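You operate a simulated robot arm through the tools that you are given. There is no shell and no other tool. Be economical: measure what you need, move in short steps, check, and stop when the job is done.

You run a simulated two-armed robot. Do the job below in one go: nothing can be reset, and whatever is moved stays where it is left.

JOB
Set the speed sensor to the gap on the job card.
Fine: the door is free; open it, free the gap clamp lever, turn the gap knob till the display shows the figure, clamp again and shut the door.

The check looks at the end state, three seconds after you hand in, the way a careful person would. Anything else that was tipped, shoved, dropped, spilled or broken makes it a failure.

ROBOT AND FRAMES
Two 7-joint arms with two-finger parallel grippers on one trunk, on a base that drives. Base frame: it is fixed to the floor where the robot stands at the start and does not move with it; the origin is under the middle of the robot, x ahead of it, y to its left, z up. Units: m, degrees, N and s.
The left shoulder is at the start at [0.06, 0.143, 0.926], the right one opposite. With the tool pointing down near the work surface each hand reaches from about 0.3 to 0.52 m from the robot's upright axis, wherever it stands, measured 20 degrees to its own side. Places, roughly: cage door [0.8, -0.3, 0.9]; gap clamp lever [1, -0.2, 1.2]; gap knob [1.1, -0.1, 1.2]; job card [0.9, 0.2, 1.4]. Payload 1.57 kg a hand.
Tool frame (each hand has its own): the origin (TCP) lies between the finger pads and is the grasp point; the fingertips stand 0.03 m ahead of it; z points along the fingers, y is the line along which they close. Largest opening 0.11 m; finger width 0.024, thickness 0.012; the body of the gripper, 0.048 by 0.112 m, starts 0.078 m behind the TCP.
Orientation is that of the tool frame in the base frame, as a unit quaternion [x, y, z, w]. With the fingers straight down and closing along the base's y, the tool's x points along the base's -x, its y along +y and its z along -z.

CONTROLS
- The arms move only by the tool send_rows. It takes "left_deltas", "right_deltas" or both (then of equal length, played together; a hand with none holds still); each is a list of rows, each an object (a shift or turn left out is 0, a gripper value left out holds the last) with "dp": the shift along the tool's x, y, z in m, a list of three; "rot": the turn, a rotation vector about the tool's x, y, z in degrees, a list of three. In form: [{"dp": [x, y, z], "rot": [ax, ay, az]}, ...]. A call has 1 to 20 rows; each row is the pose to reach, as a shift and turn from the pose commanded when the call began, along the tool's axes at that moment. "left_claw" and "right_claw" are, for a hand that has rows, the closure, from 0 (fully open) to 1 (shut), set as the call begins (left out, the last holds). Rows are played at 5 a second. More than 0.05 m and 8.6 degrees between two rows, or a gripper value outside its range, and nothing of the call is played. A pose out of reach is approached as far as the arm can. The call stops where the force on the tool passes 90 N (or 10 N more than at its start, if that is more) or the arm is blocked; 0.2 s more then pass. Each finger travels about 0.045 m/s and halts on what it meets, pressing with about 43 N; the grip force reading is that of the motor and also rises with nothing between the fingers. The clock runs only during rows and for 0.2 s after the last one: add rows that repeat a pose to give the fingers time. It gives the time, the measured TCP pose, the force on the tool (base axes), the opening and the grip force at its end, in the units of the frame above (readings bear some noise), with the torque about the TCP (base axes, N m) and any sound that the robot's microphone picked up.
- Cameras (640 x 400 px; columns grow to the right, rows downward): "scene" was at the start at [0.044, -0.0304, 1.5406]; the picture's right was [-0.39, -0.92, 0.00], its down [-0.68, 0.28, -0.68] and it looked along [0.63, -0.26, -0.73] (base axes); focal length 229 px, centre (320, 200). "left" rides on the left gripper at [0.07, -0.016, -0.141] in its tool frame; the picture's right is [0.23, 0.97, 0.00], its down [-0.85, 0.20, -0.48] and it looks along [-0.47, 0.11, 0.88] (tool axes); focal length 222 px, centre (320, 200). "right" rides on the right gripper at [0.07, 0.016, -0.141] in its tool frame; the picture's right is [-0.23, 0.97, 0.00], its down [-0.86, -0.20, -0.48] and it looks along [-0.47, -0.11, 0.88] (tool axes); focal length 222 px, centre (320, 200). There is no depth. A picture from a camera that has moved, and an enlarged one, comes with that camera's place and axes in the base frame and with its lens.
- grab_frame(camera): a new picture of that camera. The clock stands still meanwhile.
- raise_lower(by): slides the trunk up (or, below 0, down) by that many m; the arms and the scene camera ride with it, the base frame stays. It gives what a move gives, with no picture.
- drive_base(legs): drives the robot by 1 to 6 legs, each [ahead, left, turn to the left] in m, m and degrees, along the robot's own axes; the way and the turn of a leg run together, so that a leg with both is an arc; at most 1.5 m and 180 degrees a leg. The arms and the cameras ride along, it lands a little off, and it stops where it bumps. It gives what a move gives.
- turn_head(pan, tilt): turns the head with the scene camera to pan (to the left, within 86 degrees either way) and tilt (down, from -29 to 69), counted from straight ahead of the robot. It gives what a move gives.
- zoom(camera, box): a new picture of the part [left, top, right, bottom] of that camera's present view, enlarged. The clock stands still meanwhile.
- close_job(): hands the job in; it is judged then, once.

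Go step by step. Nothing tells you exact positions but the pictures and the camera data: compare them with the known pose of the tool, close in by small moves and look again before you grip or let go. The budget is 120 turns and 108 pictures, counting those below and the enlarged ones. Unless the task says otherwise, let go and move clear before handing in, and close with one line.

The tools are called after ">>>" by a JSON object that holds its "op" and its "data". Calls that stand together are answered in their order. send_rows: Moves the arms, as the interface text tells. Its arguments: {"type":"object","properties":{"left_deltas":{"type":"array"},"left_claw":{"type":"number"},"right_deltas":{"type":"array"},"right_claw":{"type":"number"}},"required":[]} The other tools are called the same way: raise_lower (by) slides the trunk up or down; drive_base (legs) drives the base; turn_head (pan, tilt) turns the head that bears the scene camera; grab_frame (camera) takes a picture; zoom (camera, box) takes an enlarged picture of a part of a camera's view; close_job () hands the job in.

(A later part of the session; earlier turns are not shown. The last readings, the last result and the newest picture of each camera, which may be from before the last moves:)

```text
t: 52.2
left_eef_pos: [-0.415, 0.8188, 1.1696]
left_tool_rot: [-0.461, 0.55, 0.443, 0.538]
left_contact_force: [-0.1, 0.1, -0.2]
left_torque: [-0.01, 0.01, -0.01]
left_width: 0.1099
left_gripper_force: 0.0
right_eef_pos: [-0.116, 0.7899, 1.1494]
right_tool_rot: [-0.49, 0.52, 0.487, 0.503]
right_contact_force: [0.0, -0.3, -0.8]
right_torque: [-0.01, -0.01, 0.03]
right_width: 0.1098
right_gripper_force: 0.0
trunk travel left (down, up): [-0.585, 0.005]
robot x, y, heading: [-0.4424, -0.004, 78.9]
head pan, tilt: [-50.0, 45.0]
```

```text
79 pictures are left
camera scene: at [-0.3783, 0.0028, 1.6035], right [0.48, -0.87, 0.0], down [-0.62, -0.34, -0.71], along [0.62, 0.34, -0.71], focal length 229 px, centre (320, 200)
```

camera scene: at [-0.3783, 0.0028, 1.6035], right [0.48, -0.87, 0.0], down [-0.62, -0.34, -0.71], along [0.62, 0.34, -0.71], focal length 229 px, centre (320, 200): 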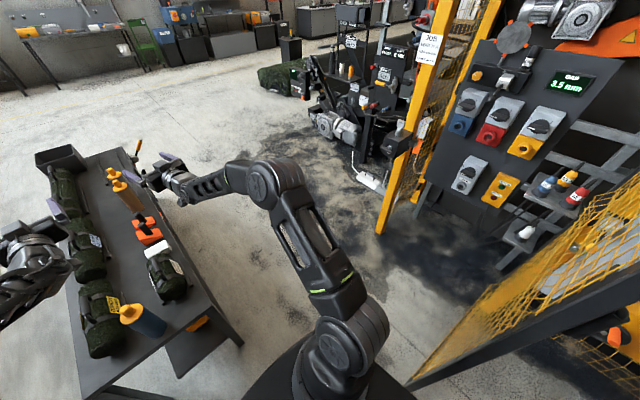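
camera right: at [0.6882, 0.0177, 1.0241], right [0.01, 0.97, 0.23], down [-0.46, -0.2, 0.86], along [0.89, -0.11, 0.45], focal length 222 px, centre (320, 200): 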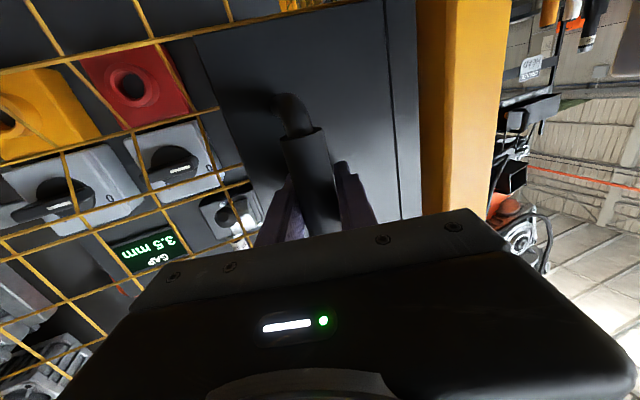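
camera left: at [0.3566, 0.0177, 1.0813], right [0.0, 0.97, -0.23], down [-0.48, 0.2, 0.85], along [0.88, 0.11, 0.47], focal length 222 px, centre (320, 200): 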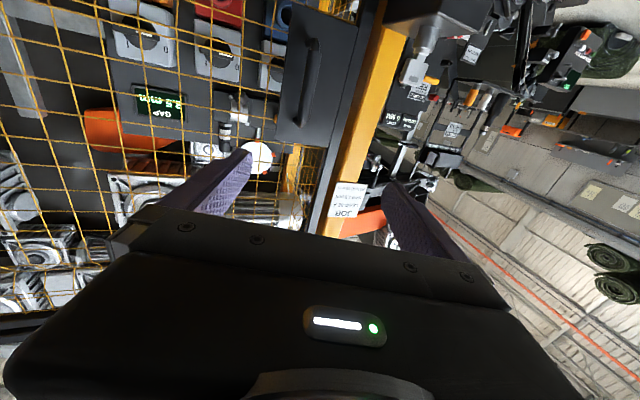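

I'm past the door and can see the gap unit. I'll shift toward the opening and turn to face the cage at heading -15°.

>>> {"op": "drive_base", "data": {"legs": [[0.23, -0.23, 0], [0, 0, -94]]}}

>>> {"op": "turn_head", "data": {"pan": 0, "tilt": 30}}

>>> {"op": "grab_frame", "data": {"camera": "scene"}}

```text
t: 58.2
left_eef_pos: [0.6462, 0.1075, 1.1681]
left_tool_rot: [0.076, 0.714, -0.08, 0.692]
left_contact_force: [-0.5, 0.7, -0.1]
left_torque: [0.0, 0.01, 0.01]
left_width: 0.1098
left_gripper_force: 0.0
right_eef_pos: [0.6049, -0.1889, 1.1486]
right_tool_rot: [0.035, 0.714, -0.024, 0.699]
right_contact_force: [1.1, 0.8, -0.4]
right_torque: [0.01, -0.03, 0.0]
right_width: 0.1102
right_gripper_force: 0.1
trunk travel left (down, up): [-0.585, 0.005]
robot x, y, heading: [-0.1756, 0.1691, -13.5]
head pan, tilt: [-50.0, 45.0]
```

```text
t: 59.4
left_eef_pos: [0.6461, 0.1093, 1.168]
left_tool_rot: [0.077, 0.714, -0.081, 0.691]
left_contact_force: [-0.6, 0.5, 0.9]
left_torque: [0.04, 0.03, -0.01]
left_width: 0.11
left_gripper_force: 0.1
right_eef_pos: [0.6052, -0.1882, 1.1489]
right_tool_rot: [0.035, 0.714, -0.024, 0.699]
right_contact_force: [0.2, -0.2, -0.1]
right_torque: [0.0, -0.01, -0.01]
right_width: 0.1101
right_gripper_force: 0.0
trunk travel left (down, up): [-0.585, 0.005]
robot x, y, heading: [-0.1787, 0.1697, -13.4]
head pan, tilt: [0.0, 30.0]
```

```text
78 pictures are left
camera scene: at [-0.119, 0.1579, 1.6261], right [-0.23, -0.97, 0.0], down [-0.49, 0.12, -0.87], along [0.84, -0.2, -0.5], focal length 229 px, centre (320, 200)
```

scene: 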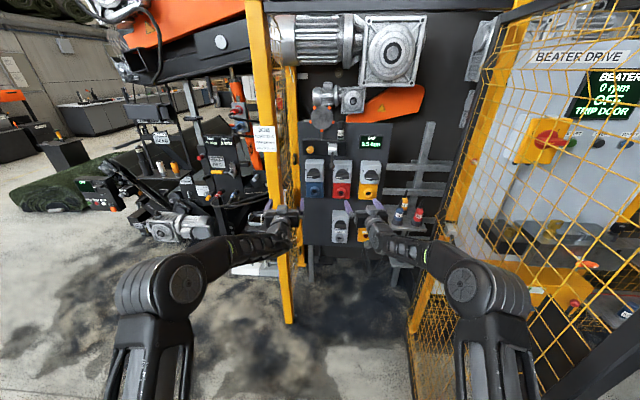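

I'm now facing the open cage. I'll zoom on the knob, lever and display.

>>> {"op": "zoom", "data": {"camera": "scene", "box": [285, 95, 405, 170]}}

>>> {"op": "grab_frame", "data": {"camera": "right"}}

```text
5.33 times, centred on (345, 132) of scene
camera zoom: at [-0.119, 0.1579, 1.6261], right [-0.23, -0.97, 0.0], down [-0.49, 0.12, -0.87], along [0.84, -0.2, -0.5], focal length 1222 px, centre (187, 560)
```

zoom: 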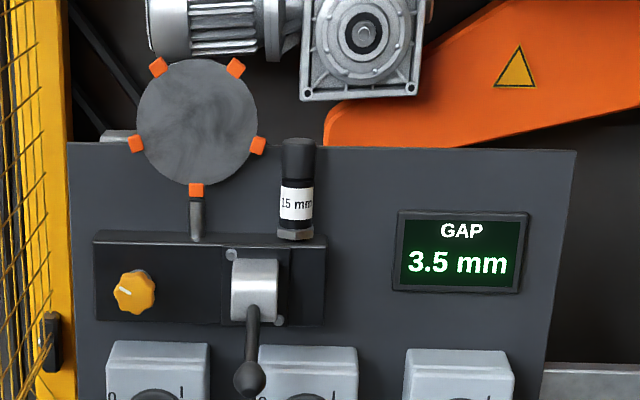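

```text
76 pictures are left
camera right: at [0.466, -0.1587, 1.0832], right [0.09, 0.97, 0.24], down [-0.48, -0.17, 0.86], along [0.88, -0.19, 0.44], focal length 222 px, centre (320, 200)
```

right: 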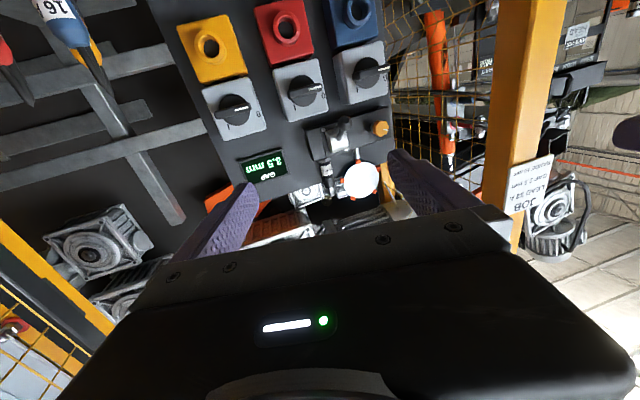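

Triangulation gives the knob at about [1.13, -0.08, 1.224] and the lever block at about [1.12, -0.21, 1.21]. The left arm must stay outside the post, so I'll park it pointing down and close in, then move up.

>>> {"op": "send_rows", "data": {"left_deltas": [{"dp": [0.008, 0.008, -0.03], "rot": [0, 6, 0]}, {"dp": [0.016, 0.016, -0.06], "rot": [0, 12, 0]}, {"dp": [0.024, 0.024, -0.09], "rot": [0, 18, 0]}, {"dp": [0.032, 0.032, -0.12], "rot": [0, 25, 0]}, {"dp": [0.04, 0.04, -0.15], "rot": [0, 32, 0]}, {"dp": [0.048, 0.05, -0.185], "rot": [0, 39, 0]}, {"dp": [0.056, 0.06, -0.22], "rot": [0, 46, 0]}, {"dp": [0.064, 0.07, -0.255], "rot": [0, 53, 0]}, {"dp": [0.072, 0.08, -0.29], "rot": [0, 60, 0]}, {"dp": [0.08, 0.09, -0.325], "rot": [0, 67, 0]}, {"dp": [0.09, 0.1, -0.36], "rot": [0, 74, 0]}, {"dp": [0.1, 0.11, -0.395], "rot": [0, 81, 0]}, {"dp": [0.12, 0.12, -0.435], "rot": [0, 88, 0]}, {"dp": [0.12, 0.12, -0.435], "rot": [0, 90, 0]}]}}

>>> {"op": "drive_base", "data": {"legs": [[0.3, 0.1, -1.5]]}}

>>> {"op": "turn_head", "data": {"pan": 0, "tilt": 30}}

>>> {"op": "grab_frame", "data": {"camera": "scene"}}

```text
t: 62.4
left_eef_pos: [0.2446, 0.3225, 1.0623]
left_tool_rot: [0.112, 0.994, -0.003, -0.017]
left_contact_force: [-0.1, -0.2, 0.4]
left_torque: [0.02, 0.01, 0.0]
left_width: 0.1101
left_gripper_force: 0.0
right_eef_pos: [0.6063, -0.1892, 1.1487]
right_tool_rot: [0.034, 0.714, -0.024, 0.699]
right_contact_force: [0.2, 0.6, -0.2]
right_torque: [0.0, -0.02, 0.01]
right_width: 0.11
right_gripper_force: 0.0
trunk travel left (down, up): [-0.585, 0.005]
robot x, y, heading: [-0.1776, 0.1763, -13.1]
head pan, tilt: [0.0, 30.0]
```

```text
t: 64.6
left_eef_pos: [0.5682, 0.3347, 1.0633]
left_tool_rot: [0.125, 0.992, -0.002, -0.016]
left_contact_force: [-0.4, 0.5, -0.2]
left_torque: [-0.03, 0.05, 0.0]
left_width: 0.1099
left_gripper_force: 0.0
right_eef_pos: [0.9154, -0.1847, 1.1492]
right_tool_rot: [0.045, 0.714, -0.033, 0.698]
right_contact_force: [0.5, -0.9, 0.4]
right_torque: [-0.01, -0.02, 0.0]
right_width: 0.1102
right_gripper_force: 0.0
trunk travel left (down, up): [-0.585, 0.005]
robot x, y, heading: [0.1369, 0.1975, -14.8]
head pan, tilt: [0.0, 30.0]
```

```text
t: 65.2
left_eef_pos: [0.5672, 0.3338, 1.0634]
left_tool_rot: [0.124, 0.992, -0.002, -0.017]
left_contact_force: [0.0, -0.3, 0.0]
left_torque: [0.04, -0.01, 0.0]
left_width: 0.1098
left_gripper_force: 0.1
right_eef_pos: [0.9144, -0.1858, 1.149]
right_tool_rot: [0.044, 0.713, -0.033, 0.699]
right_contact_force: [0.2, 0.6, -0.6]
right_torque: [0.02, -0.01, -0.02]
right_width: 0.11
right_gripper_force: 0.1
trunk travel left (down, up): [-0.585, 0.005]
robot x, y, heading: [0.1401, 0.1961, -14.8]
head pan, tilt: [0.0, 30.0]
```

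```text
75 pictures are left
camera scene: at [0.1984, 0.1794, 1.6262], right [-0.26, -0.97, 0.0], down [-0.48, 0.13, -0.87], along [0.84, -0.22, -0.5], focal length 229 px, centre (320, 200)
```

scene: 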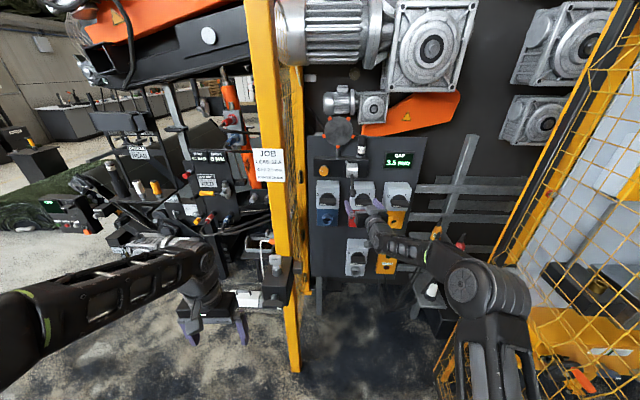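

The right hand is inside the opening now. I'll look closely at the lever and knob.

>>> {"op": "zoom", "data": {"camera": "scene", "box": [300, 120, 420, 195]}}

>>> {"op": "grab_frame", "data": {"camera": "right"}}

```text
5.33 times, centred on (360, 158) of scene
camera zoom: at [0.1984, 0.1794, 1.6262], right [-0.26, -0.97, 0.0], down [-0.48, 0.13, -0.87], along [0.84, -0.22, -0.5], focal length 1222 px, centre (107, 427)
```

zoom: 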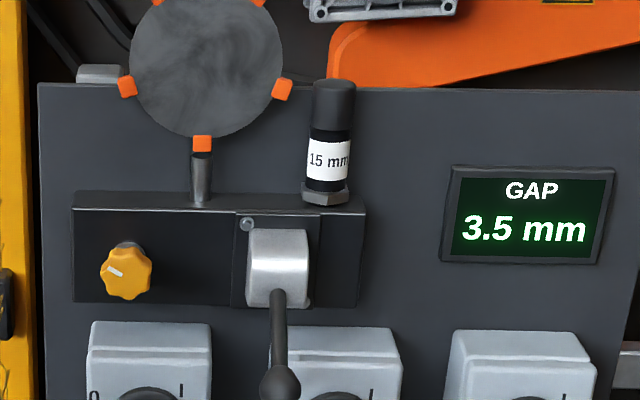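

```text
73 pictures are left
camera right: at [0.775, -0.1523, 1.0834], right [0.11, 0.96, 0.24], down [-0.48, -0.16, 0.86], along [0.87, -0.21, 0.45], focal length 222 px, centre (320, 200)
```

right: 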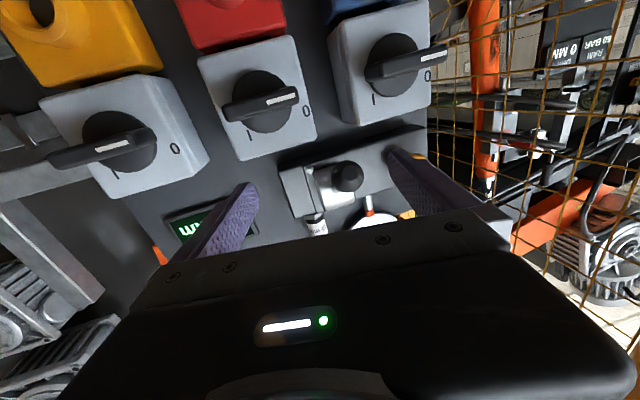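

The lever ball is about [0.99, -0.17, 1.17], sticking out and down from the silver drum. I'll look closer to learn the axis.

>>> {"op": "zoom", "data": {"camera": "right", "box": [260, 120, 440, 232]}}

>>> {"op": "zoom", "data": {"camera": "scene", "box": [338, 155, 378, 205]}}

```text
3.56 times, centred on (350, 176) of right
camera zoom: at [0.775, -0.1523, 1.0834], right [0.11, 0.96, 0.24], down [-0.48, -0.16, 0.86], along [0.87, -0.21, 0.45], focal length 790 px, centre (213, 285)
```

zoom: 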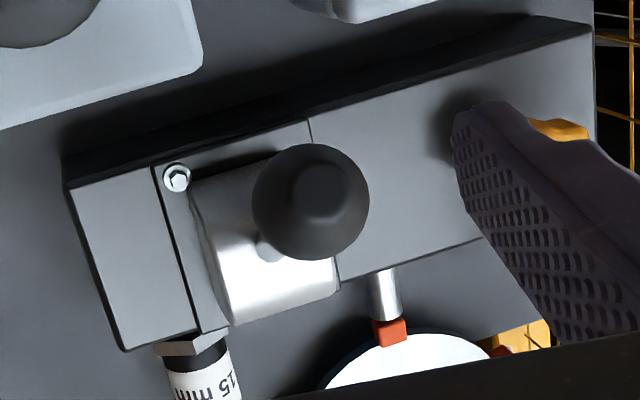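

```text
8.00 times, centred on (358, 180) of scene
camera zoom: at [0.1984, 0.1794, 1.6262], right [-0.26, -0.97, 0.0], down [-0.48, 0.13, -0.87], along [0.84, -0.22, -0.5], focal length 1833 px, centre (16, 360)
```

zoom: 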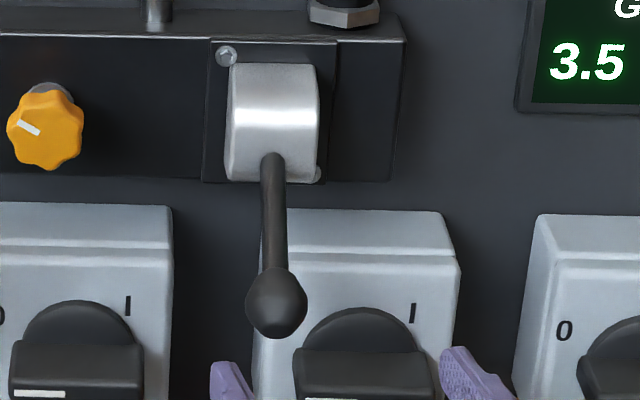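

The drum is a horizontal cylinder, so the lever swings up and down, and I'll try lifting it. First I'll bring the open jaws around the ball.

>>> {"op": "send_rows", "data": {"right_deltas": [{"dp": [-0.02, 0.015, 0]}, {"dp": [-0.026, 0.024, 0.02]}, {"dp": [-0.026, 0.024, 0.045]}, {"dp": [-0.026, 0.024, 0.07]}, {"dp": [-0.026, 0.024, 0.0755]}, {"dp": [-0.026, 0.024, 0.0755]}]}}

>>> {"op": "zoom", "data": {"camera": "scene", "box": [310, 140, 406, 200]}}

>>> {"op": "grab_frame", "data": {"camera": "right"}}

```text
t: 66.6
left_eef_pos: [0.5668, 0.3347, 1.0631]
left_tool_rot: [0.125, 0.992, -0.003, -0.017]
left_contact_force: [-0.2, 0.0, -0.6]
left_torque: [0.0, 0.0, 0.01]
left_width: 0.11
left_gripper_force: 0.0
right_eef_pos: [0.9934, -0.1709, 1.1744]
right_tool_rot: [0.045, 0.715, -0.033, 0.697]
right_contact_force: [0.5, -1.2, -0.5]
right_torque: [0.0, -0.01, 0.0]
right_width: 0.1101
right_gripper_force: 0.0
trunk travel left (down, up): [-0.585, 0.005]
robot x, y, heading: [0.14, 0.1938, -14.9]
head pan, tilt: [0.0, 30.0]
```

```text
6.67 times, centred on (358, 170) of scene
camera zoom: at [0.1988, 0.1795, 1.6261], right [-0.26, -0.97, 0.0], down [-0.48, 0.13, -0.87], along [0.84, -0.22, -0.5], focal length 1528 px, centre (67, 400)
```

zoom: 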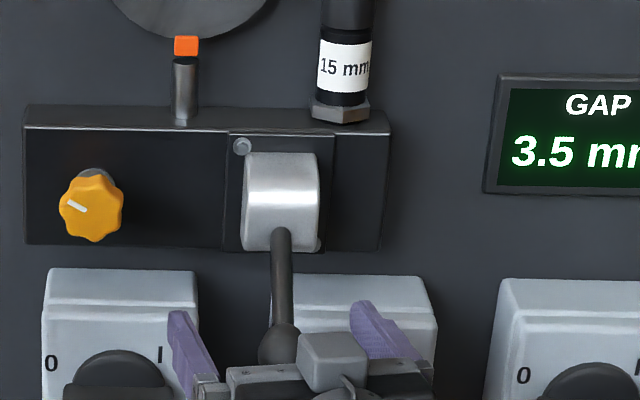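

```text
69 pictures are left
camera right: at [0.8542, -0.1381, 1.1081], right [0.11, 0.96, 0.24], down [-0.48, -0.16, 0.86], along [0.87, -0.21, 0.44], focal length 222 px, centre (320, 200)
```

right: 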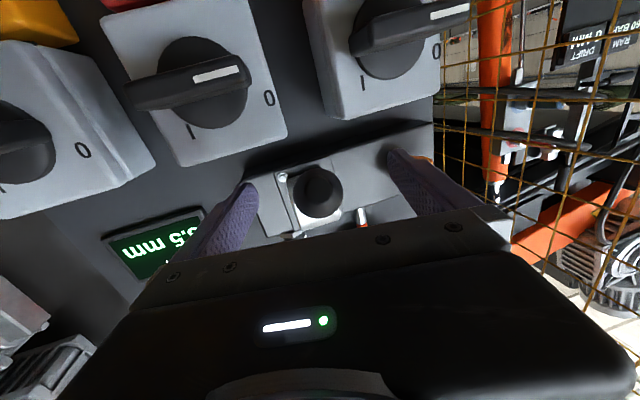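

The ball is centred between the jaws, so I'll close on it.

>>> {"op": "send_rows", "data": {"right_deltas": [{"dp": [0, 0, 0]}, {"dp": [0, 0, 0]}, {"dp": [0, 0, 0]}, {"dp": [0, 0, 0]}, {"dp": [0, 0, 0]}, {"dp": [0, 0, 0]}, {"dp": [0, 0, 0]}], "right_claw": 1}}

>>> {"op": "grab_frame", "data": {"camera": "right"}}

```text
t: 68.2
left_eef_pos: [0.5671, 0.3336, 1.0629]
left_tool_rot: [0.125, 0.992, -0.002, -0.016]
left_contact_force: [0.1, 0.2, 0.1]
left_torque: [0.01, -0.01, 0.02]
left_width: 0.1099
left_gripper_force: 0.0
right_eef_pos: [0.9923, -0.1711, 1.1739]
right_tool_rot: [0.044, 0.713, -0.033, 0.699]
right_contact_force: [0.6, 1.1, 0.0]
right_torque: [0.01, 0.02, 0.0]
right_width: 0.0323
right_gripper_force: 36.7
trunk travel left (down, up): [-0.585, 0.005]
robot x, y, heading: [0.14, 0.1934, -14.9]
head pan, tilt: [0.0, 30.0]
```

```text
68 pictures are left
camera right: at [0.854, -0.138, 1.1084], right [0.11, 0.96, 0.24], down [-0.48, -0.16, 0.86], along [0.87, -0.21, 0.44], focal length 222 px, centre (320, 200)
```

right: 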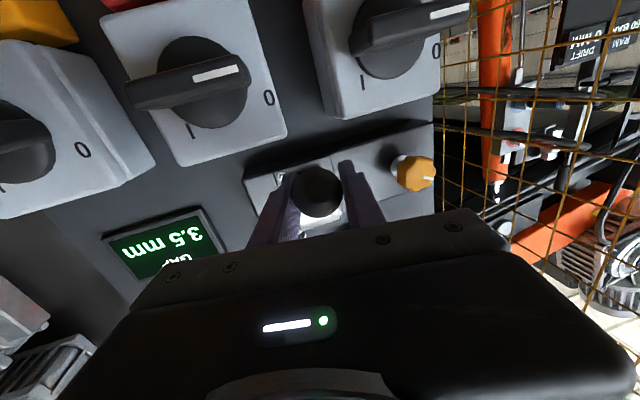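

The ball is gripped at 32 mm. I'll test by lifting gently along the arc.

>>> {"op": "send_rows", "data": {"right_deltas": [{"dp": [-0.012, 0.0005, -0.004]}, {"dp": [-0.023, 0.001, -0.007]}, {"dp": [-0.023, 0.001, -0.007]}]}}

>>> {"op": "zoom", "data": {"camera": "scene", "box": [310, 140, 406, 200]}}

```text
t: 69.0
left_eef_pos: [0.5677, 0.3335, 1.0621]
left_tool_rot: [0.125, 0.992, -0.003, -0.016]
left_contact_force: [0.0, 0.1, -0.8]
left_torque: [-0.01, 0.0, -0.02]
left_width: 0.1101
left_gripper_force: 0.1
right_eef_pos: [0.9862, -0.1683, 1.1948]
right_tool_rot: [0.044, 0.716, -0.032, 0.696]
right_contact_force: [-13.9, 5.1, -19.1]
right_torque: [0.15, 0.81, -0.05]
right_width: 0.0319
right_gripper_force: 40.3
trunk travel left (down, up): [-0.585, 0.005]
robot x, y, heading: [0.1393, 0.1951, -14.8]
head pan, tilt: [0.0, 30.0]
```

```text
6.67 times, centred on (358, 170) of scene
camera zoom: at [0.1987, 0.1791, 1.626], right [-0.26, -0.97, 0.0], down [-0.48, 0.13, -0.87], along [0.84, -0.22, -0.5], focal length 1528 px, centre (67, 400)
```

zoom: 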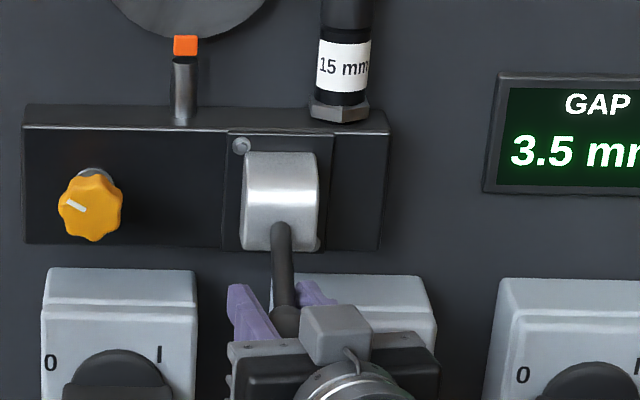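

The lever lifts with moderate force. I'll continue along the arc to about +30°.

>>> {"op": "send_rows", "data": {"right_deltas": [{"dp": [-0.013, 0.0005, -0.004]}, {"dp": [-0.026, 0.001, -0.006]}, {"dp": [-0.039, 0.001, -0.006]}, {"dp": [-0.051, 0.001, -0.005]}, {"dp": [-0.063, 0, -0.002]}, {"dp": [-0.075, -0.001, 0.002]}, {"dp": [-0.085, -0.001, 0.006]}, {"dp": [-0.095, -0.002, 0.011]}, {"dp": [-0.095, -0.002, 0.011]}]}}

>>> {"op": "grab_frame", "data": {"camera": "scene"}}

```text
t: 71.0
left_eef_pos: [0.5669, 0.3358, 1.0629]
left_tool_rot: [0.125, 0.992, -0.003, -0.016]
left_contact_force: [-0.2, -0.4, 0.5]
left_torque: [0.01, 0.0, 0.02]
left_width: 0.11
left_gripper_force: 0.1
right_eef_pos: [0.9979, -0.1757, 1.2909]
right_tool_rot: [0.045, 0.713, -0.034, 0.699]
right_contact_force: [0.0, 0.0, 0.4]
right_torque: [-0.02, 0.0, -0.01]
right_width: 0.0
right_gripper_force: 21.4
trunk travel left (down, up): [-0.585, 0.005]
robot x, y, heading: [0.1367, 0.1942, -15.1]
head pan, tilt: [0.0, 30.0]
```

```text
66 pictures are left
camera scene: at [0.1982, 0.1794, 1.6262], right [-0.26, -0.97, 0.0], down [-0.48, 0.13, -0.87], along [0.84, -0.22, -0.5], focal length 229 px, centre (320, 200)
```

scene: 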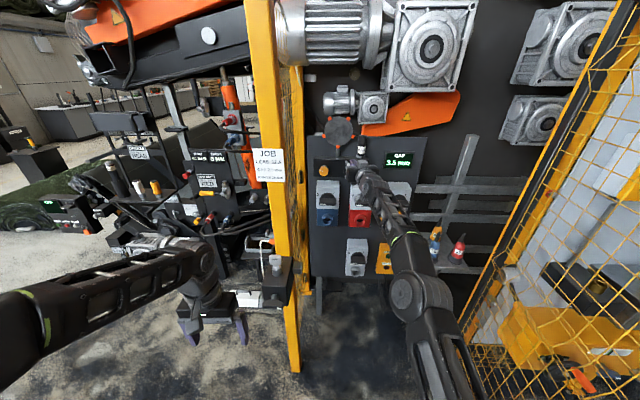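

The fingers slipped off the ball. I'll back off and see where the lever stands.

>>> {"op": "send_rows", "data": {"right_deltas": [{"dp": [0, 0, -0.03]}, {"dp": [0, 0, -0.06]}, {"dp": [0, -0.03, -0.1]}, {"dp": [0.03, -0.06, -0.11]}, {"dp": [0.06, -0.06, -0.11]}, {"dp": [0.09, -0.06, -0.11]}, {"dp": [0.12, -0.06, -0.11]}], "right_claw": 0}}

>>> {"op": "zoom", "data": {"camera": "scene", "box": [310, 140, 406, 200]}}

>>> {"op": "grab_frame", "data": {"camera": "right"}}

```text
t: 72.6
left_eef_pos: [0.568, 0.3352, 1.0634]
left_tool_rot: [0.125, 0.992, -0.002, -0.016]
left_contact_force: [0.6, 0.4, 0.4]
left_torque: [0.0, 0.02, 0.01]
left_width: 0.1099
left_gripper_force: 0.0
right_eef_pos: [0.88, -0.2197, 1.1722]
right_tool_rot: [0.045, 0.714, -0.034, 0.698]
right_contact_force: [-0.6, 0.6, -0.3]
right_torque: [0.01, -0.02, -0.01]
right_width: 0.1101
right_gripper_force: 0.0
trunk travel left (down, up): [-0.585, 0.005]
robot x, y, heading: [0.1404, 0.1927, -14.8]
head pan, tilt: [0.0, 30.0]
```

```text
6.67 times, centred on (358, 170) of scene
camera zoom: at [0.1988, 0.1793, 1.6262], right [-0.26, -0.97, 0.0], down [-0.48, 0.13, -0.87], along [0.84, -0.22, -0.5], focal length 1528 px, centre (67, 400)
```

zoom: 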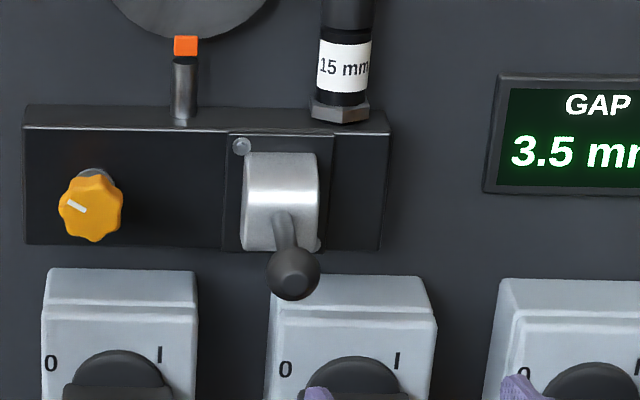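

```text
64 pictures are left
camera right: at [0.7415, -0.186, 1.1067], right [0.11, 0.96, 0.24], down [-0.48, -0.16, 0.86], along [0.87, -0.21, 0.44], focal length 222 px, centre (320, 200)
```

right: 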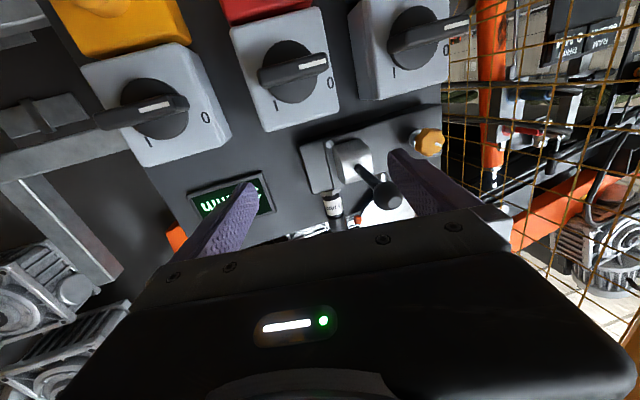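

The ball is now at about [0.977, -0.166, 1.231], so the lever is roughly horizontal. I'll cradle it from below with nearly closed fingers and push further up, watching the force.

>>> {"op": "send_rows", "data": {"right_deltas": [{"dp": [0, 0.03, 0]}, {"dp": [0, 0.064, 0]}, {"dp": [0, 0.064, 0.02]}, {"dp": [-0.009, 0.064, 0.05]}, {"dp": [-0.018, 0.064, 0.08]}, {"dp": [-0.018, 0.064, 0.0986]}, {"dp": [-0.018, 0.064, 0.0986]}], "right_claw": 0.89}}

>>> {"op": "send_rows", "data": {"right_deltas": [{"dp": [-0.012, 0, 0]}, {"dp": [-0.024, 0, 0]}, {"dp": [-0.036, 0, 0.003]}, {"dp": [-0.036, 0, 0.003]}]}}

>>> {"op": "zoom", "data": {"camera": "scene", "box": [310, 140, 406, 200]}}

```text
t: 74.2
left_eef_pos: [0.5666, 0.334, 1.0629]
left_tool_rot: [0.124, 0.992, -0.002, -0.016]
left_contact_force: [-0.2, 0.8, -0.1]
left_torque: [0.02, 0.03, 0.03]
left_width: 0.1101
left_gripper_force: 0.1
right_eef_pos: [0.9853, -0.1653, 1.1887]
right_tool_rot: [0.045, 0.714, -0.034, 0.698]
right_contact_force: [-0.2, 0.3, 0.4]
right_torque: [0.0, -0.01, 0.01]
right_width: 0.0118
right_gripper_force: 0.0
trunk travel left (down, up): [-0.585, 0.005]
robot x, y, heading: [0.1363, 0.1939, -15.0]
head pan, tilt: [0.0, 30.0]
```

```text
t: 75.2
left_eef_pos: [0.5678, 0.3334, 1.0631]
left_tool_rot: [0.125, 0.992, -0.002, -0.017]
left_contact_force: [-0.1, 0.0, 0.3]
left_torque: [0.0, -0.02, -0.03]
left_width: 0.11
left_gripper_force: 0.0
right_eef_pos: [0.9885, -0.167, 1.2266]
right_tool_rot: [0.045, 0.713, -0.034, 0.699]
right_contact_force: [-1.1, 0.0, -1.9]
right_torque: [0.0, 0.01, -0.04]
right_width: 0.0124
right_gripper_force: 0.3
trunk travel left (down, up): [-0.585, 0.005]
robot x, y, heading: [0.1397, 0.195, -14.6]
head pan, tilt: [0.0, 30.0]
```

```text
6.67 times, centred on (358, 170) of scene
camera zoom: at [0.1988, 0.1792, 1.6262], right [-0.26, -0.97, 0.0], down [-0.48, 0.13, -0.87], along [0.84, -0.22, -0.5], focal length 1528 px, centre (67, 400)
```

zoom: 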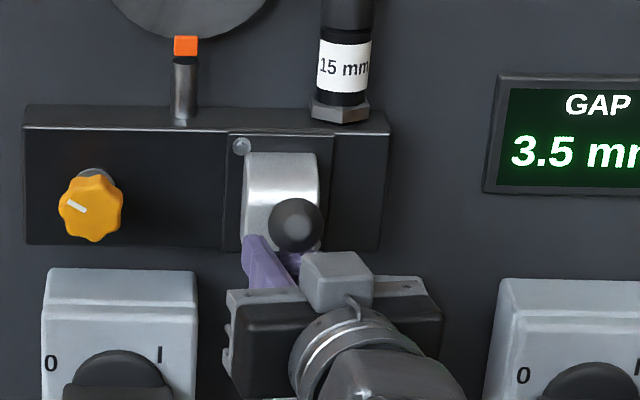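

It lifts easily. I'll continue up the arc.

>>> {"op": "send_rows", "data": {"right_deltas": [{"dp": [-0.014, -0.001, 0.004]}, {"dp": [-0.028, -0.001, 0.009]}, {"dp": [-0.042, -0.002, 0.016]}, {"dp": [-0.054, -0.004, 0.026]}, {"dp": [-0.066, -0.006, 0.038]}, {"dp": [-0.076, -0.008, 0.05]}, {"dp": [-0.076, -0.008, 0.05]}]}}

>>> {"op": "zoom", "data": {"camera": "scene", "box": [310, 130, 406, 190]}}

```text
t: 75.9
left_eef_pos: [0.5653, 0.3347, 1.0619]
left_tool_rot: [0.126, 0.992, -0.002, -0.016]
left_contact_force: [1.0, 0.6, 0.4]
left_torque: [-0.01, 0.08, 0.03]
left_width: 0.1099
left_gripper_force: 0.0
right_eef_pos: [1.0016, -0.1695, 1.2343]
right_tool_rot: [0.042, 0.732, -0.031, 0.68]
right_contact_force: [-15.8, 1.4, -5.2]
right_torque: [0.02, -0.05, -0.26]
right_width: 0.0122
right_gripper_force: 0.2
trunk travel left (down, up): [-0.585, 0.005]
robot x, y, heading: [0.1379, 0.1966, -15.1]
head pan, tilt: [0.0, 30.0]
stopped in row 3 (right hand): the force on the tool passed its limit at 110 N (the readings are from after the stop); the commanded pose is now the measured one
```

```text
6.67 times, centred on (358, 160) of scene
camera zoom: at [0.1975, 0.1802, 1.6266], right [-0.26, -0.97, 0.0], down [-0.48, 0.13, -0.87], along [0.84, -0.23, -0.5], focal length 1528 px, centre (67, 467)
```

zoom: 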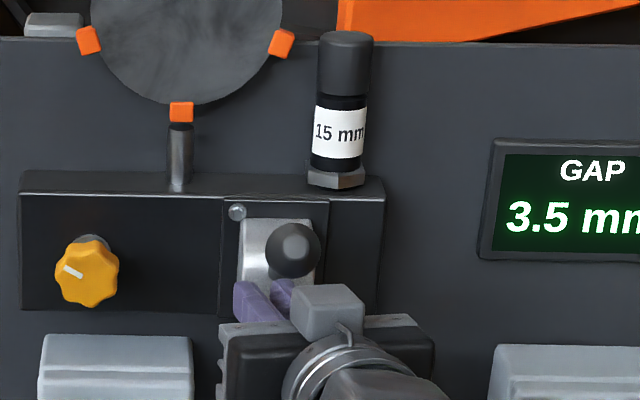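

The lever has hit a stop at about +28°, roughly 50° of travel, which is probably the free position. I'll retract and look.

>>> {"op": "send_rows", "data": {"right_deltas": [{"dp": [0.02, 0, 0]}, {"dp": [0.03, 0, -0.03]}, {"dp": [0.03, 0, -0.07]}, {"dp": [0.03, 0, -0.11]}, {"dp": [0.03, 0, -0.11]}]}}

>>> {"op": "zoom", "data": {"camera": "scene", "box": [300, 135, 396, 195]}}

>>> {"op": "grab_frame", "data": {"camera": "right"}}

```text
t: 77.1
left_eef_pos: [0.5677, 0.3335, 1.0629]
left_tool_rot: [0.125, 0.992, -0.002, -0.016]
left_contact_force: [0.9, -0.6, -0.1]
left_torque: [0.01, 0.0, 0.01]
left_width: 0.1102
left_gripper_force: 0.1
right_eef_pos: [0.8923, -0.1573, 1.2125]
right_tool_rot: [0.042, 0.73, -0.031, 0.681]
right_contact_force: [0.2, 0.1, -0.8]
right_torque: [0.01, 0.02, 0.01]
right_width: 0.0121
right_gripper_force: 0.1
trunk travel left (down, up): [-0.585, 0.005]
robot x, y, heading: [0.141, 0.1969, -14.8]
head pan, tilt: [0.0, 30.0]
```

```text
6.67 times, centred on (348, 165) of scene
camera zoom: at [0.1981, 0.1795, 1.6261], right [-0.26, -0.97, 0.0], down [-0.48, 0.13, -0.87], along [0.84, -0.22, -0.5], focal length 1528 px, centre (133, 433)
```

zoom: 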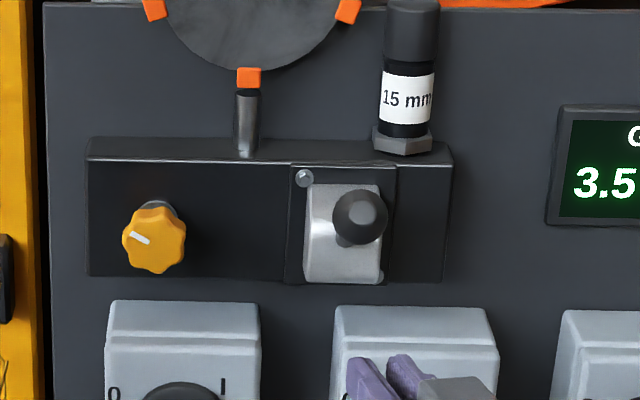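

```text
60 pictures are left
camera right: at [0.7497, -0.125, 1.1545], right [0.12, 0.96, 0.24], down [-0.44, -0.17, 0.88], along [0.89, -0.21, 0.4], focal length 222 px, centre (320, 200)
```

right: 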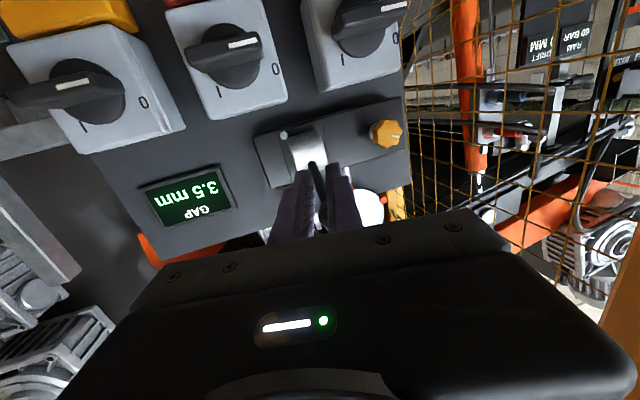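

The lever is raised and off the fingers. Next is the knob, at about [1.115, -0.08, 1.226]; I'll align the hand in front of it with the jaws partly open, keeping clear of the left post.

>>> {"op": "send_rows", "data": {"right_deltas": [{"dp": [-0.007, 0.035, 0], "rot": [2, -2, 0]}, {"dp": [-0.014, 0.07, 0], "rot": [4, -4, 0]}, {"dp": [-0.021, 0.1, 0.01], "rot": [6, -4, 0]}, {"dp": [-0.0215, 0.1127, 0.03], "rot": [6, -4, 0]}, {"dp": [-0.0215, 0.1127, 0.07], "rot": [6, -4, 0]}, {"dp": [-0.0215, 0.1127, 0.1], "rot": [6, -4, 0]}, {"dp": [-0.0215, 0.1127, 0.1], "rot": [6, -4, 0]}], "right_claw": 0.36}}

>>> {"op": "grab_frame", "data": {"camera": "scene"}}

>>> {"op": "grab_frame", "data": {"camera": "right"}}

```text
t: 78.7
left_eef_pos: [0.5649, 0.3333, 1.0631]
left_tool_rot: [0.125, 0.992, -0.002, -0.015]
left_contact_force: [-0.4, 0.1, -0.5]
left_torque: [-0.01, -0.02, -0.02]
left_width: 0.11
left_gripper_force: 0.1
right_eef_pos: [1.0025, -0.0549, 1.2288]
right_tool_rot: [0.077, 0.704, -0.07, 0.703]
right_contact_force: [-0.2, -0.4, -0.2]
right_torque: [0.01, 0.02, -0.02]
right_width: 0.0707
right_gripper_force: 0.0
trunk travel left (down, up): [-0.585, 0.005]
robot x, y, heading: [0.1344, 0.1959, -15.2]
head pan, tilt: [0.0, 30.0]
```

```text
59 pictures are left
camera scene: at [0.1966, 0.1797, 1.6262], right [-0.26, -0.97, 0.0], down [-0.48, 0.13, -0.87], along [0.84, -0.22, -0.5], focal length 229 px, centre (320, 200)
```

scene: 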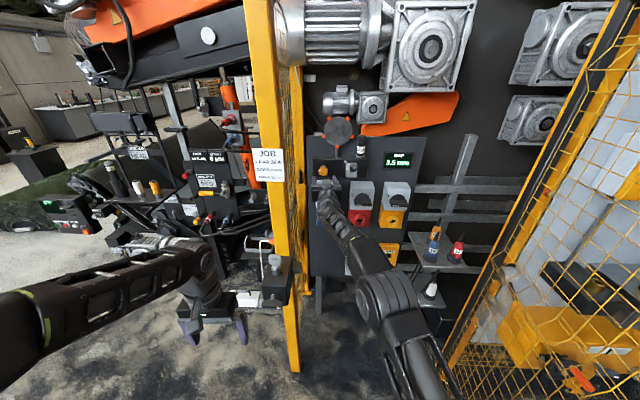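

```text
58 pictures are left
camera right: at [0.8694, -0.0093, 1.1597], right [0.2, 0.95, 0.24], down [-0.51, -0.11, 0.85], along [0.84, -0.29, 0.46], focal length 222 px, centre (320, 200)
```

right: 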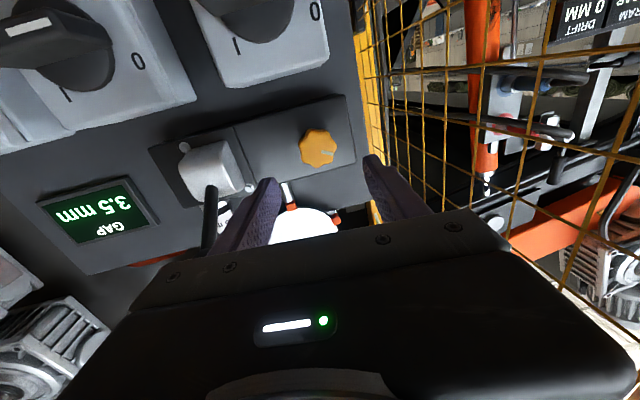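

The hand is aligned with the knob axis. I'll advance and close on it.

>>> {"op": "send_rows", "data": {"right_deltas": [{"dp": [0.003, 0.001, 0.03]}, {"dp": [0.003, 0.001, 0.06]}, {"dp": [0.003, 0.001, 0.08]}, {"dp": [0.003, 0.001, 0.092]}, {"dp": [0.003, 0.001, 0.092]}]}}

>>> {"op": "grab_frame", "data": {"camera": "right"}}

>>> {"op": "zoom", "data": {"camera": "scene", "box": [290, 135, 386, 195]}}

```text
t: 79.9
left_eef_pos: [0.5657, 0.3328, 1.0625]
left_tool_rot: [0.125, 0.992, -0.003, -0.016]
left_contact_force: [-0.3, 0.3, -0.1]
left_torque: [-0.01, 0.01, 0.0]
left_width: 0.1102
left_gripper_force: 0.1
right_eef_pos: [1.0239, -0.0652, 1.2175]
right_tool_rot: [0.075, 0.704, -0.069, 0.703]
right_contact_force: [-0.1, -0.2, -0.6]
right_torque: [-0.02, 0.05, -0.05]
right_width: 0.0707
right_gripper_force: 0.1
right hand out of reach, approached as far as the arm can: row 1, 2, 3, 4, 5
trunk travel left (down, up): [-0.585, 0.005]
robot x, y, heading: [0.1367, 0.1904, -15.2]
head pan, tilt: [0.0, 30.0]
```

```text
57 pictures are left
camera right: at [0.8905, -0.0192, 1.1485], right [0.2, 0.95, 0.24], down [-0.51, -0.1, 0.85], along [0.84, -0.29, 0.46], focal length 222 px, centre (320, 200)
```

right: 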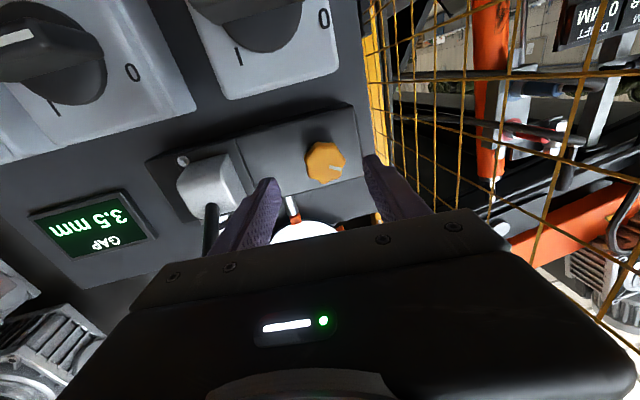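

```text
6.67 times, centred on (338, 165) of scene
camera zoom: at [0.1968, 0.18, 1.6262], right [-0.26, -0.97, 0.0], down [-0.48, 0.13, -0.87], along [0.84, -0.22, -0.5], focal length 1528 px, centre (200, 433)
```

zoom: 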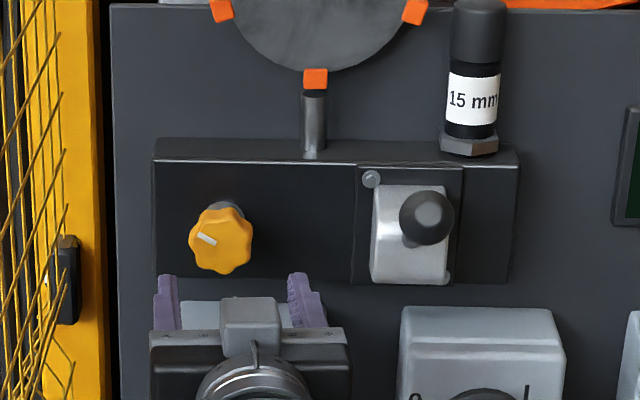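

The arm is at the end of its reach. I'll retract the hand, drive about 0.15 m closer and check again.

>>> {"op": "send_rows", "data": {"right_deltas": [{"dp": [0, -0.01, -0.04]}, {"dp": [0, -0.01, -0.08]}, {"dp": [0, -0.02, -0.12]}, {"dp": [0, -0.03, -0.16]}, {"dp": [0, -0.03, -0.2]}, {"dp": [0, -0.03, -0.22]}, {"dp": [0, -0.03, -0.22]}]}}

>>> {"op": "drive_base", "data": {"legs": [[0.15, 0.0, 0]]}}

>>> {"op": "grab_frame", "data": {"camera": "scene"}}

>>> {"op": "grab_frame", "data": {"camera": "right"}}

```text
t: 81.5
left_eef_pos: [0.567, 0.3333, 1.0618]
left_tool_rot: [0.125, 0.992, -0.002, -0.016]
left_contact_force: [-0.3, 0.3, -0.3]
left_torque: [0.02, -0.01, 0.01]
left_width: 0.1098
left_gripper_force: 0.0
right_eef_pos: [0.8049, -0.0467, 1.2181]
right_tool_rot: [0.077, 0.703, -0.071, 0.703]
right_contact_force: [-0.7, 0.6, 0.1]
right_torque: [0.0, -0.02, 0.01]
right_width: 0.0704
right_gripper_force: 0.1
trunk travel left (down, up): [-0.585, 0.005]
robot x, y, heading: [0.141, 0.1945, -14.8]
head pan, tilt: [0.0, 30.0]
```

```text
t: 82.9
left_eef_pos: [0.7112, 0.2944, 1.0617]
left_tool_rot: [0.126, 0.992, -0.002, -0.016]
left_contact_force: [0.1, -0.3, 0.0]
left_torque: [0.03, 0.02, 0.01]
left_width: 0.1103
left_gripper_force: 0.0
right_eef_pos: [0.9516, -0.0863, 1.2152]
right_tool_rot: [0.076, 0.704, -0.069, 0.702]
right_contact_force: [0.3, -0.1, -0.3]
right_torque: [0.01, -0.03, -0.01]
right_width: 0.0702
right_gripper_force: 0.1
trunk travel left (down, up): [-0.585, 0.005]
robot x, y, heading: [0.2822, 0.1518, -15.0]
head pan, tilt: [0.0, 30.0]
```

```text
55 pictures are left
camera scene: at [0.3438, 0.1404, 1.6261], right [-0.26, -0.97, 0.0], down [-0.48, 0.13, -0.87], along [0.84, -0.22, -0.5], focal length 229 px, centre (320, 200)
```

scene: 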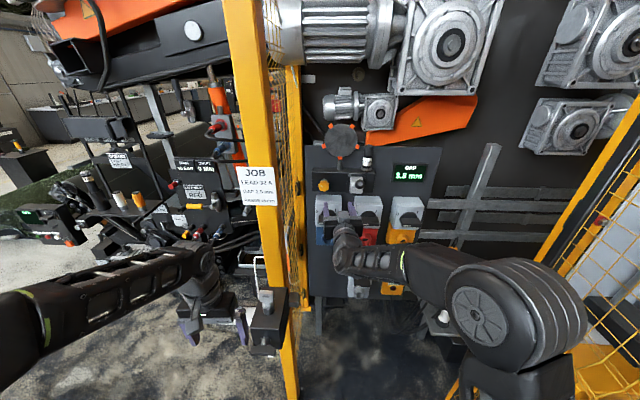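

```text
54 pictures are left
camera right: at [0.8176, -0.0402, 1.1478], right [0.2, 0.95, 0.24], down [-0.51, -0.11, 0.85], along [0.84, -0.29, 0.46], focal length 222 px, centre (320, 200)
```

right: 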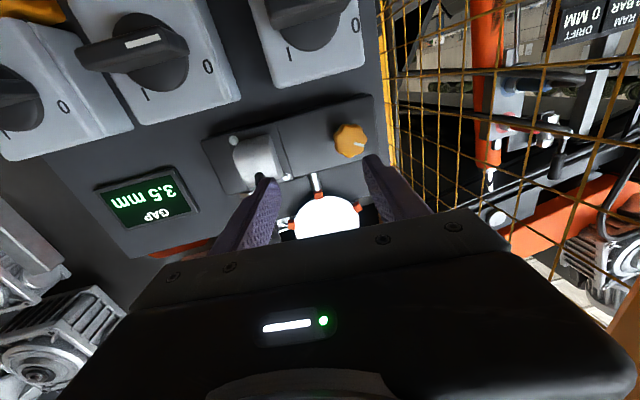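

The knob is still at [1.115, -0.079, 1.225]. I'll align and advance onto it.

>>> {"op": "send_rows", "data": {"right_deltas": [{"dp": [-0.005, 0.025, 0]}, {"dp": [-0.0103, 0.043, 0.02]}, {"dp": [-0.0103, 0.043, 0.06]}, {"dp": [-0.0103, 0.043, 0.1]}, {"dp": [-0.0103, 0.043, 0.12]}, {"dp": [-0.0103, 0.043, 0.135]}, {"dp": [-0.0103, 0.043, 0.135]}]}}

>>> {"op": "grab_frame", "data": {"camera": "right"}}

>>> {"op": "zoom", "data": {"camera": "scene", "box": [290, 150, 386, 210]}}

```text
t: 84.5
left_eef_pos: [0.711, 0.2951, 1.0639]
left_tool_rot: [0.125, 0.992, -0.002, -0.016]
left_contact_force: [-0.3, -0.3, -0.6]
left_torque: [-0.02, -0.01, -0.01]
left_width: 0.1099
left_gripper_force: 0.1
right_eef_pos: [1.0902, -0.0714, 1.2287]
right_tool_rot: [0.075, 0.704, -0.07, 0.703]
right_contact_force: [-0.2, -0.6, -0.7]
right_torque: [-0.03, -0.03, 0.03]
right_width: 0.0703
right_gripper_force: 0.1
trunk travel left (down, up): [-0.585, 0.005]
robot x, y, heading: [0.2832, 0.1564, -15.3]
head pan, tilt: [0.0, 30.0]
```

```text
53 pictures are left
camera right: at [0.9571, -0.0252, 1.1602], right [0.2, 0.95, 0.24], down [-0.51, -0.11, 0.85], along [0.84, -0.29, 0.46], focal length 222 px, centre (320, 200)
```

right: 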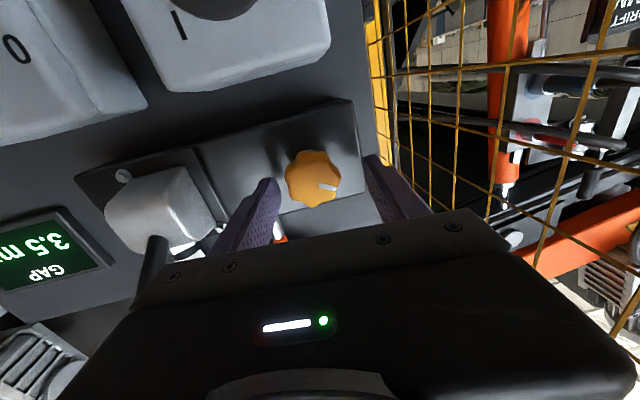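

```text
6.67 times, centred on (338, 180) of scene
camera zoom: at [0.3416, 0.1409, 1.6262], right [-0.26, -0.97, 0.0], down [-0.48, 0.13, -0.87], along [0.84, -0.22, -0.5], focal length 1528 px, centre (200, 333)
```

zoom: 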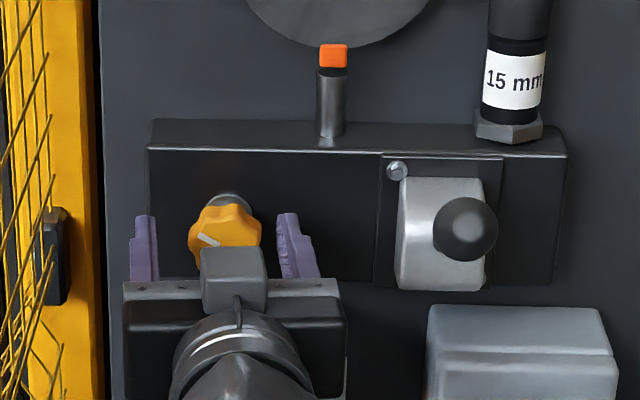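

The jaws straddle the knob. I'll advance 1 cm more and close.

>>> {"op": "send_rows", "data": {"right_deltas": [{"dp": [0.002, -0.002, 0.006]}, {"dp": [0.002, -0.002, 0.011]}, {"dp": [0.002, -0.002, 0.011]}]}}

>>> {"op": "send_rows", "data": {"right_deltas": [{"dp": [0, 0, 0]}, {"dp": [0, 0, 0]}, {"dp": [0, 0, 0]}, {"dp": [0, 0, 0]}, {"dp": [0, 0, 0]}], "right_claw": 1}}

>>> {"op": "grab_frame", "data": {"camera": "right"}}

```text
t: 85.3
left_eef_pos: [0.7106, 0.2957, 1.0638]
left_tool_rot: [0.126, 0.992, -0.003, -0.016]
left_contact_force: [-0.5, -0.1, -0.6]
left_torque: [0.03, 0.0, 0.0]
left_width: 0.11
left_gripper_force: 0.0
right_eef_pos: [1.1017, -0.0756, 1.2272]
right_tool_rot: [0.076, 0.704, -0.07, 0.703]
right_contact_force: [-0.1, -0.3, 0.2]
right_torque: [0.02, -0.03, 0.03]
right_width: 0.0703
right_gripper_force: 0.1
trunk travel left (down, up): [-0.585, 0.005]
robot x, y, heading: [0.284, 0.1556, -15.0]
head pan, tilt: [0.0, 30.0]
```

```text
t: 86.5
left_eef_pos: [0.7107, 0.2943, 1.0642]
left_tool_rot: [0.125, 0.992, -0.003, -0.016]
left_contact_force: [0.1, 0.6, 0.1]
left_torque: [-0.02, -0.01, 0.0]
left_width: 0.1099
left_gripper_force: 0.1
right_eef_pos: [1.1008, -0.0784, 1.2264]
right_tool_rot: [0.077, 0.703, -0.07, 0.703]
right_contact_force: [-2.6, -7.1, -0.3]
right_torque: [-0.01, -0.04, -0.98]
right_width: 0.0431
right_gripper_force: 44.5
trunk travel left (down, up): [-0.585, 0.005]
robot x, y, heading: [0.2814, 0.1543, -15.1]
head pan, tilt: [0.0, 30.0]
```

```text
51 pictures are left
camera right: at [0.9668, -0.0321, 1.1575], right [0.2, 0.95, 0.24], down [-0.51, -0.1, 0.85], along [0.84, -0.29, 0.46], focal length 222 px, centre (320, 200)
```

right: 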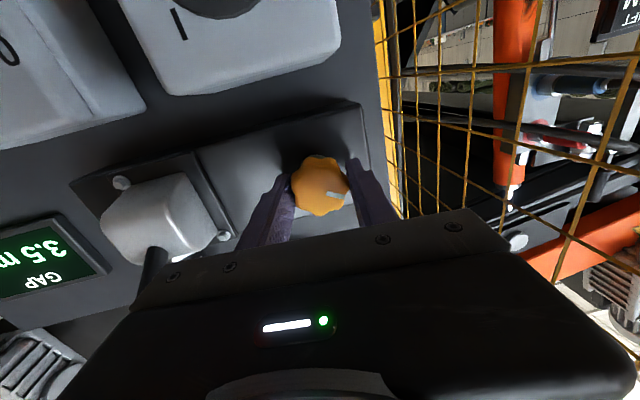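

The knob is gripped at 43 mm. I'll test-turn it 24° counter-clockwise and read the display.

>>> {"op": "send_rows", "data": {"right_deltas": [{"dp": [0, 0, 0], "rot": [0, 0, -8]}, {"dp": [0, 0, 0], "rot": [0, 0, -16]}, {"dp": [0, 0, 0], "rot": [0, 0, -24]}, {"dp": [0, 0, 0], "rot": [0, 0, -24]}]}}

>>> {"op": "zoom", "data": {"camera": "scene", "box": [310, 150, 454, 240]}}

```text
t: 87.5
left_eef_pos: [0.7103, 0.294, 1.0625]
left_tool_rot: [0.125, 0.992, -0.002, -0.017]
left_contact_force: [0.5, 1.2, 0.9]
left_torque: [0.05, 0.0, -0.01]
left_width: 0.1102
left_gripper_force: 0.0
right_eef_pos: [1.1004, -0.0777, 1.2281]
right_tool_rot: [-0.072, 0.704, -0.214, 0.673]
right_contact_force: [-1.3, -11.7, 1.3]
right_torque: [0.03, 0.08, -0.9]
right_width: 0.0426
right_gripper_force: 45.0
trunk travel left (down, up): [-0.585, 0.005]
robot x, y, heading: [0.2851, 0.1579, -15.2]
head pan, tilt: [0.0, 30.0]
```

```text
4.44 times, centred on (382, 195) of scene
camera zoom: at [0.3416, 0.1388, 1.6262], right [-0.26, -0.97, 0.0], down [-0.48, 0.13, -0.87], along [0.84, -0.22, -0.5], focal length 1018 px, centre (44, 222)
```

zoom: 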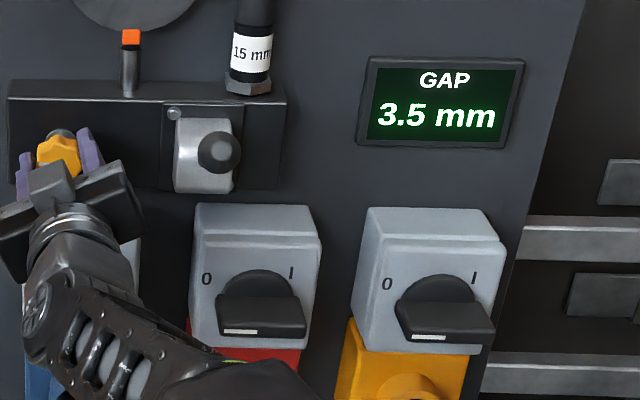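

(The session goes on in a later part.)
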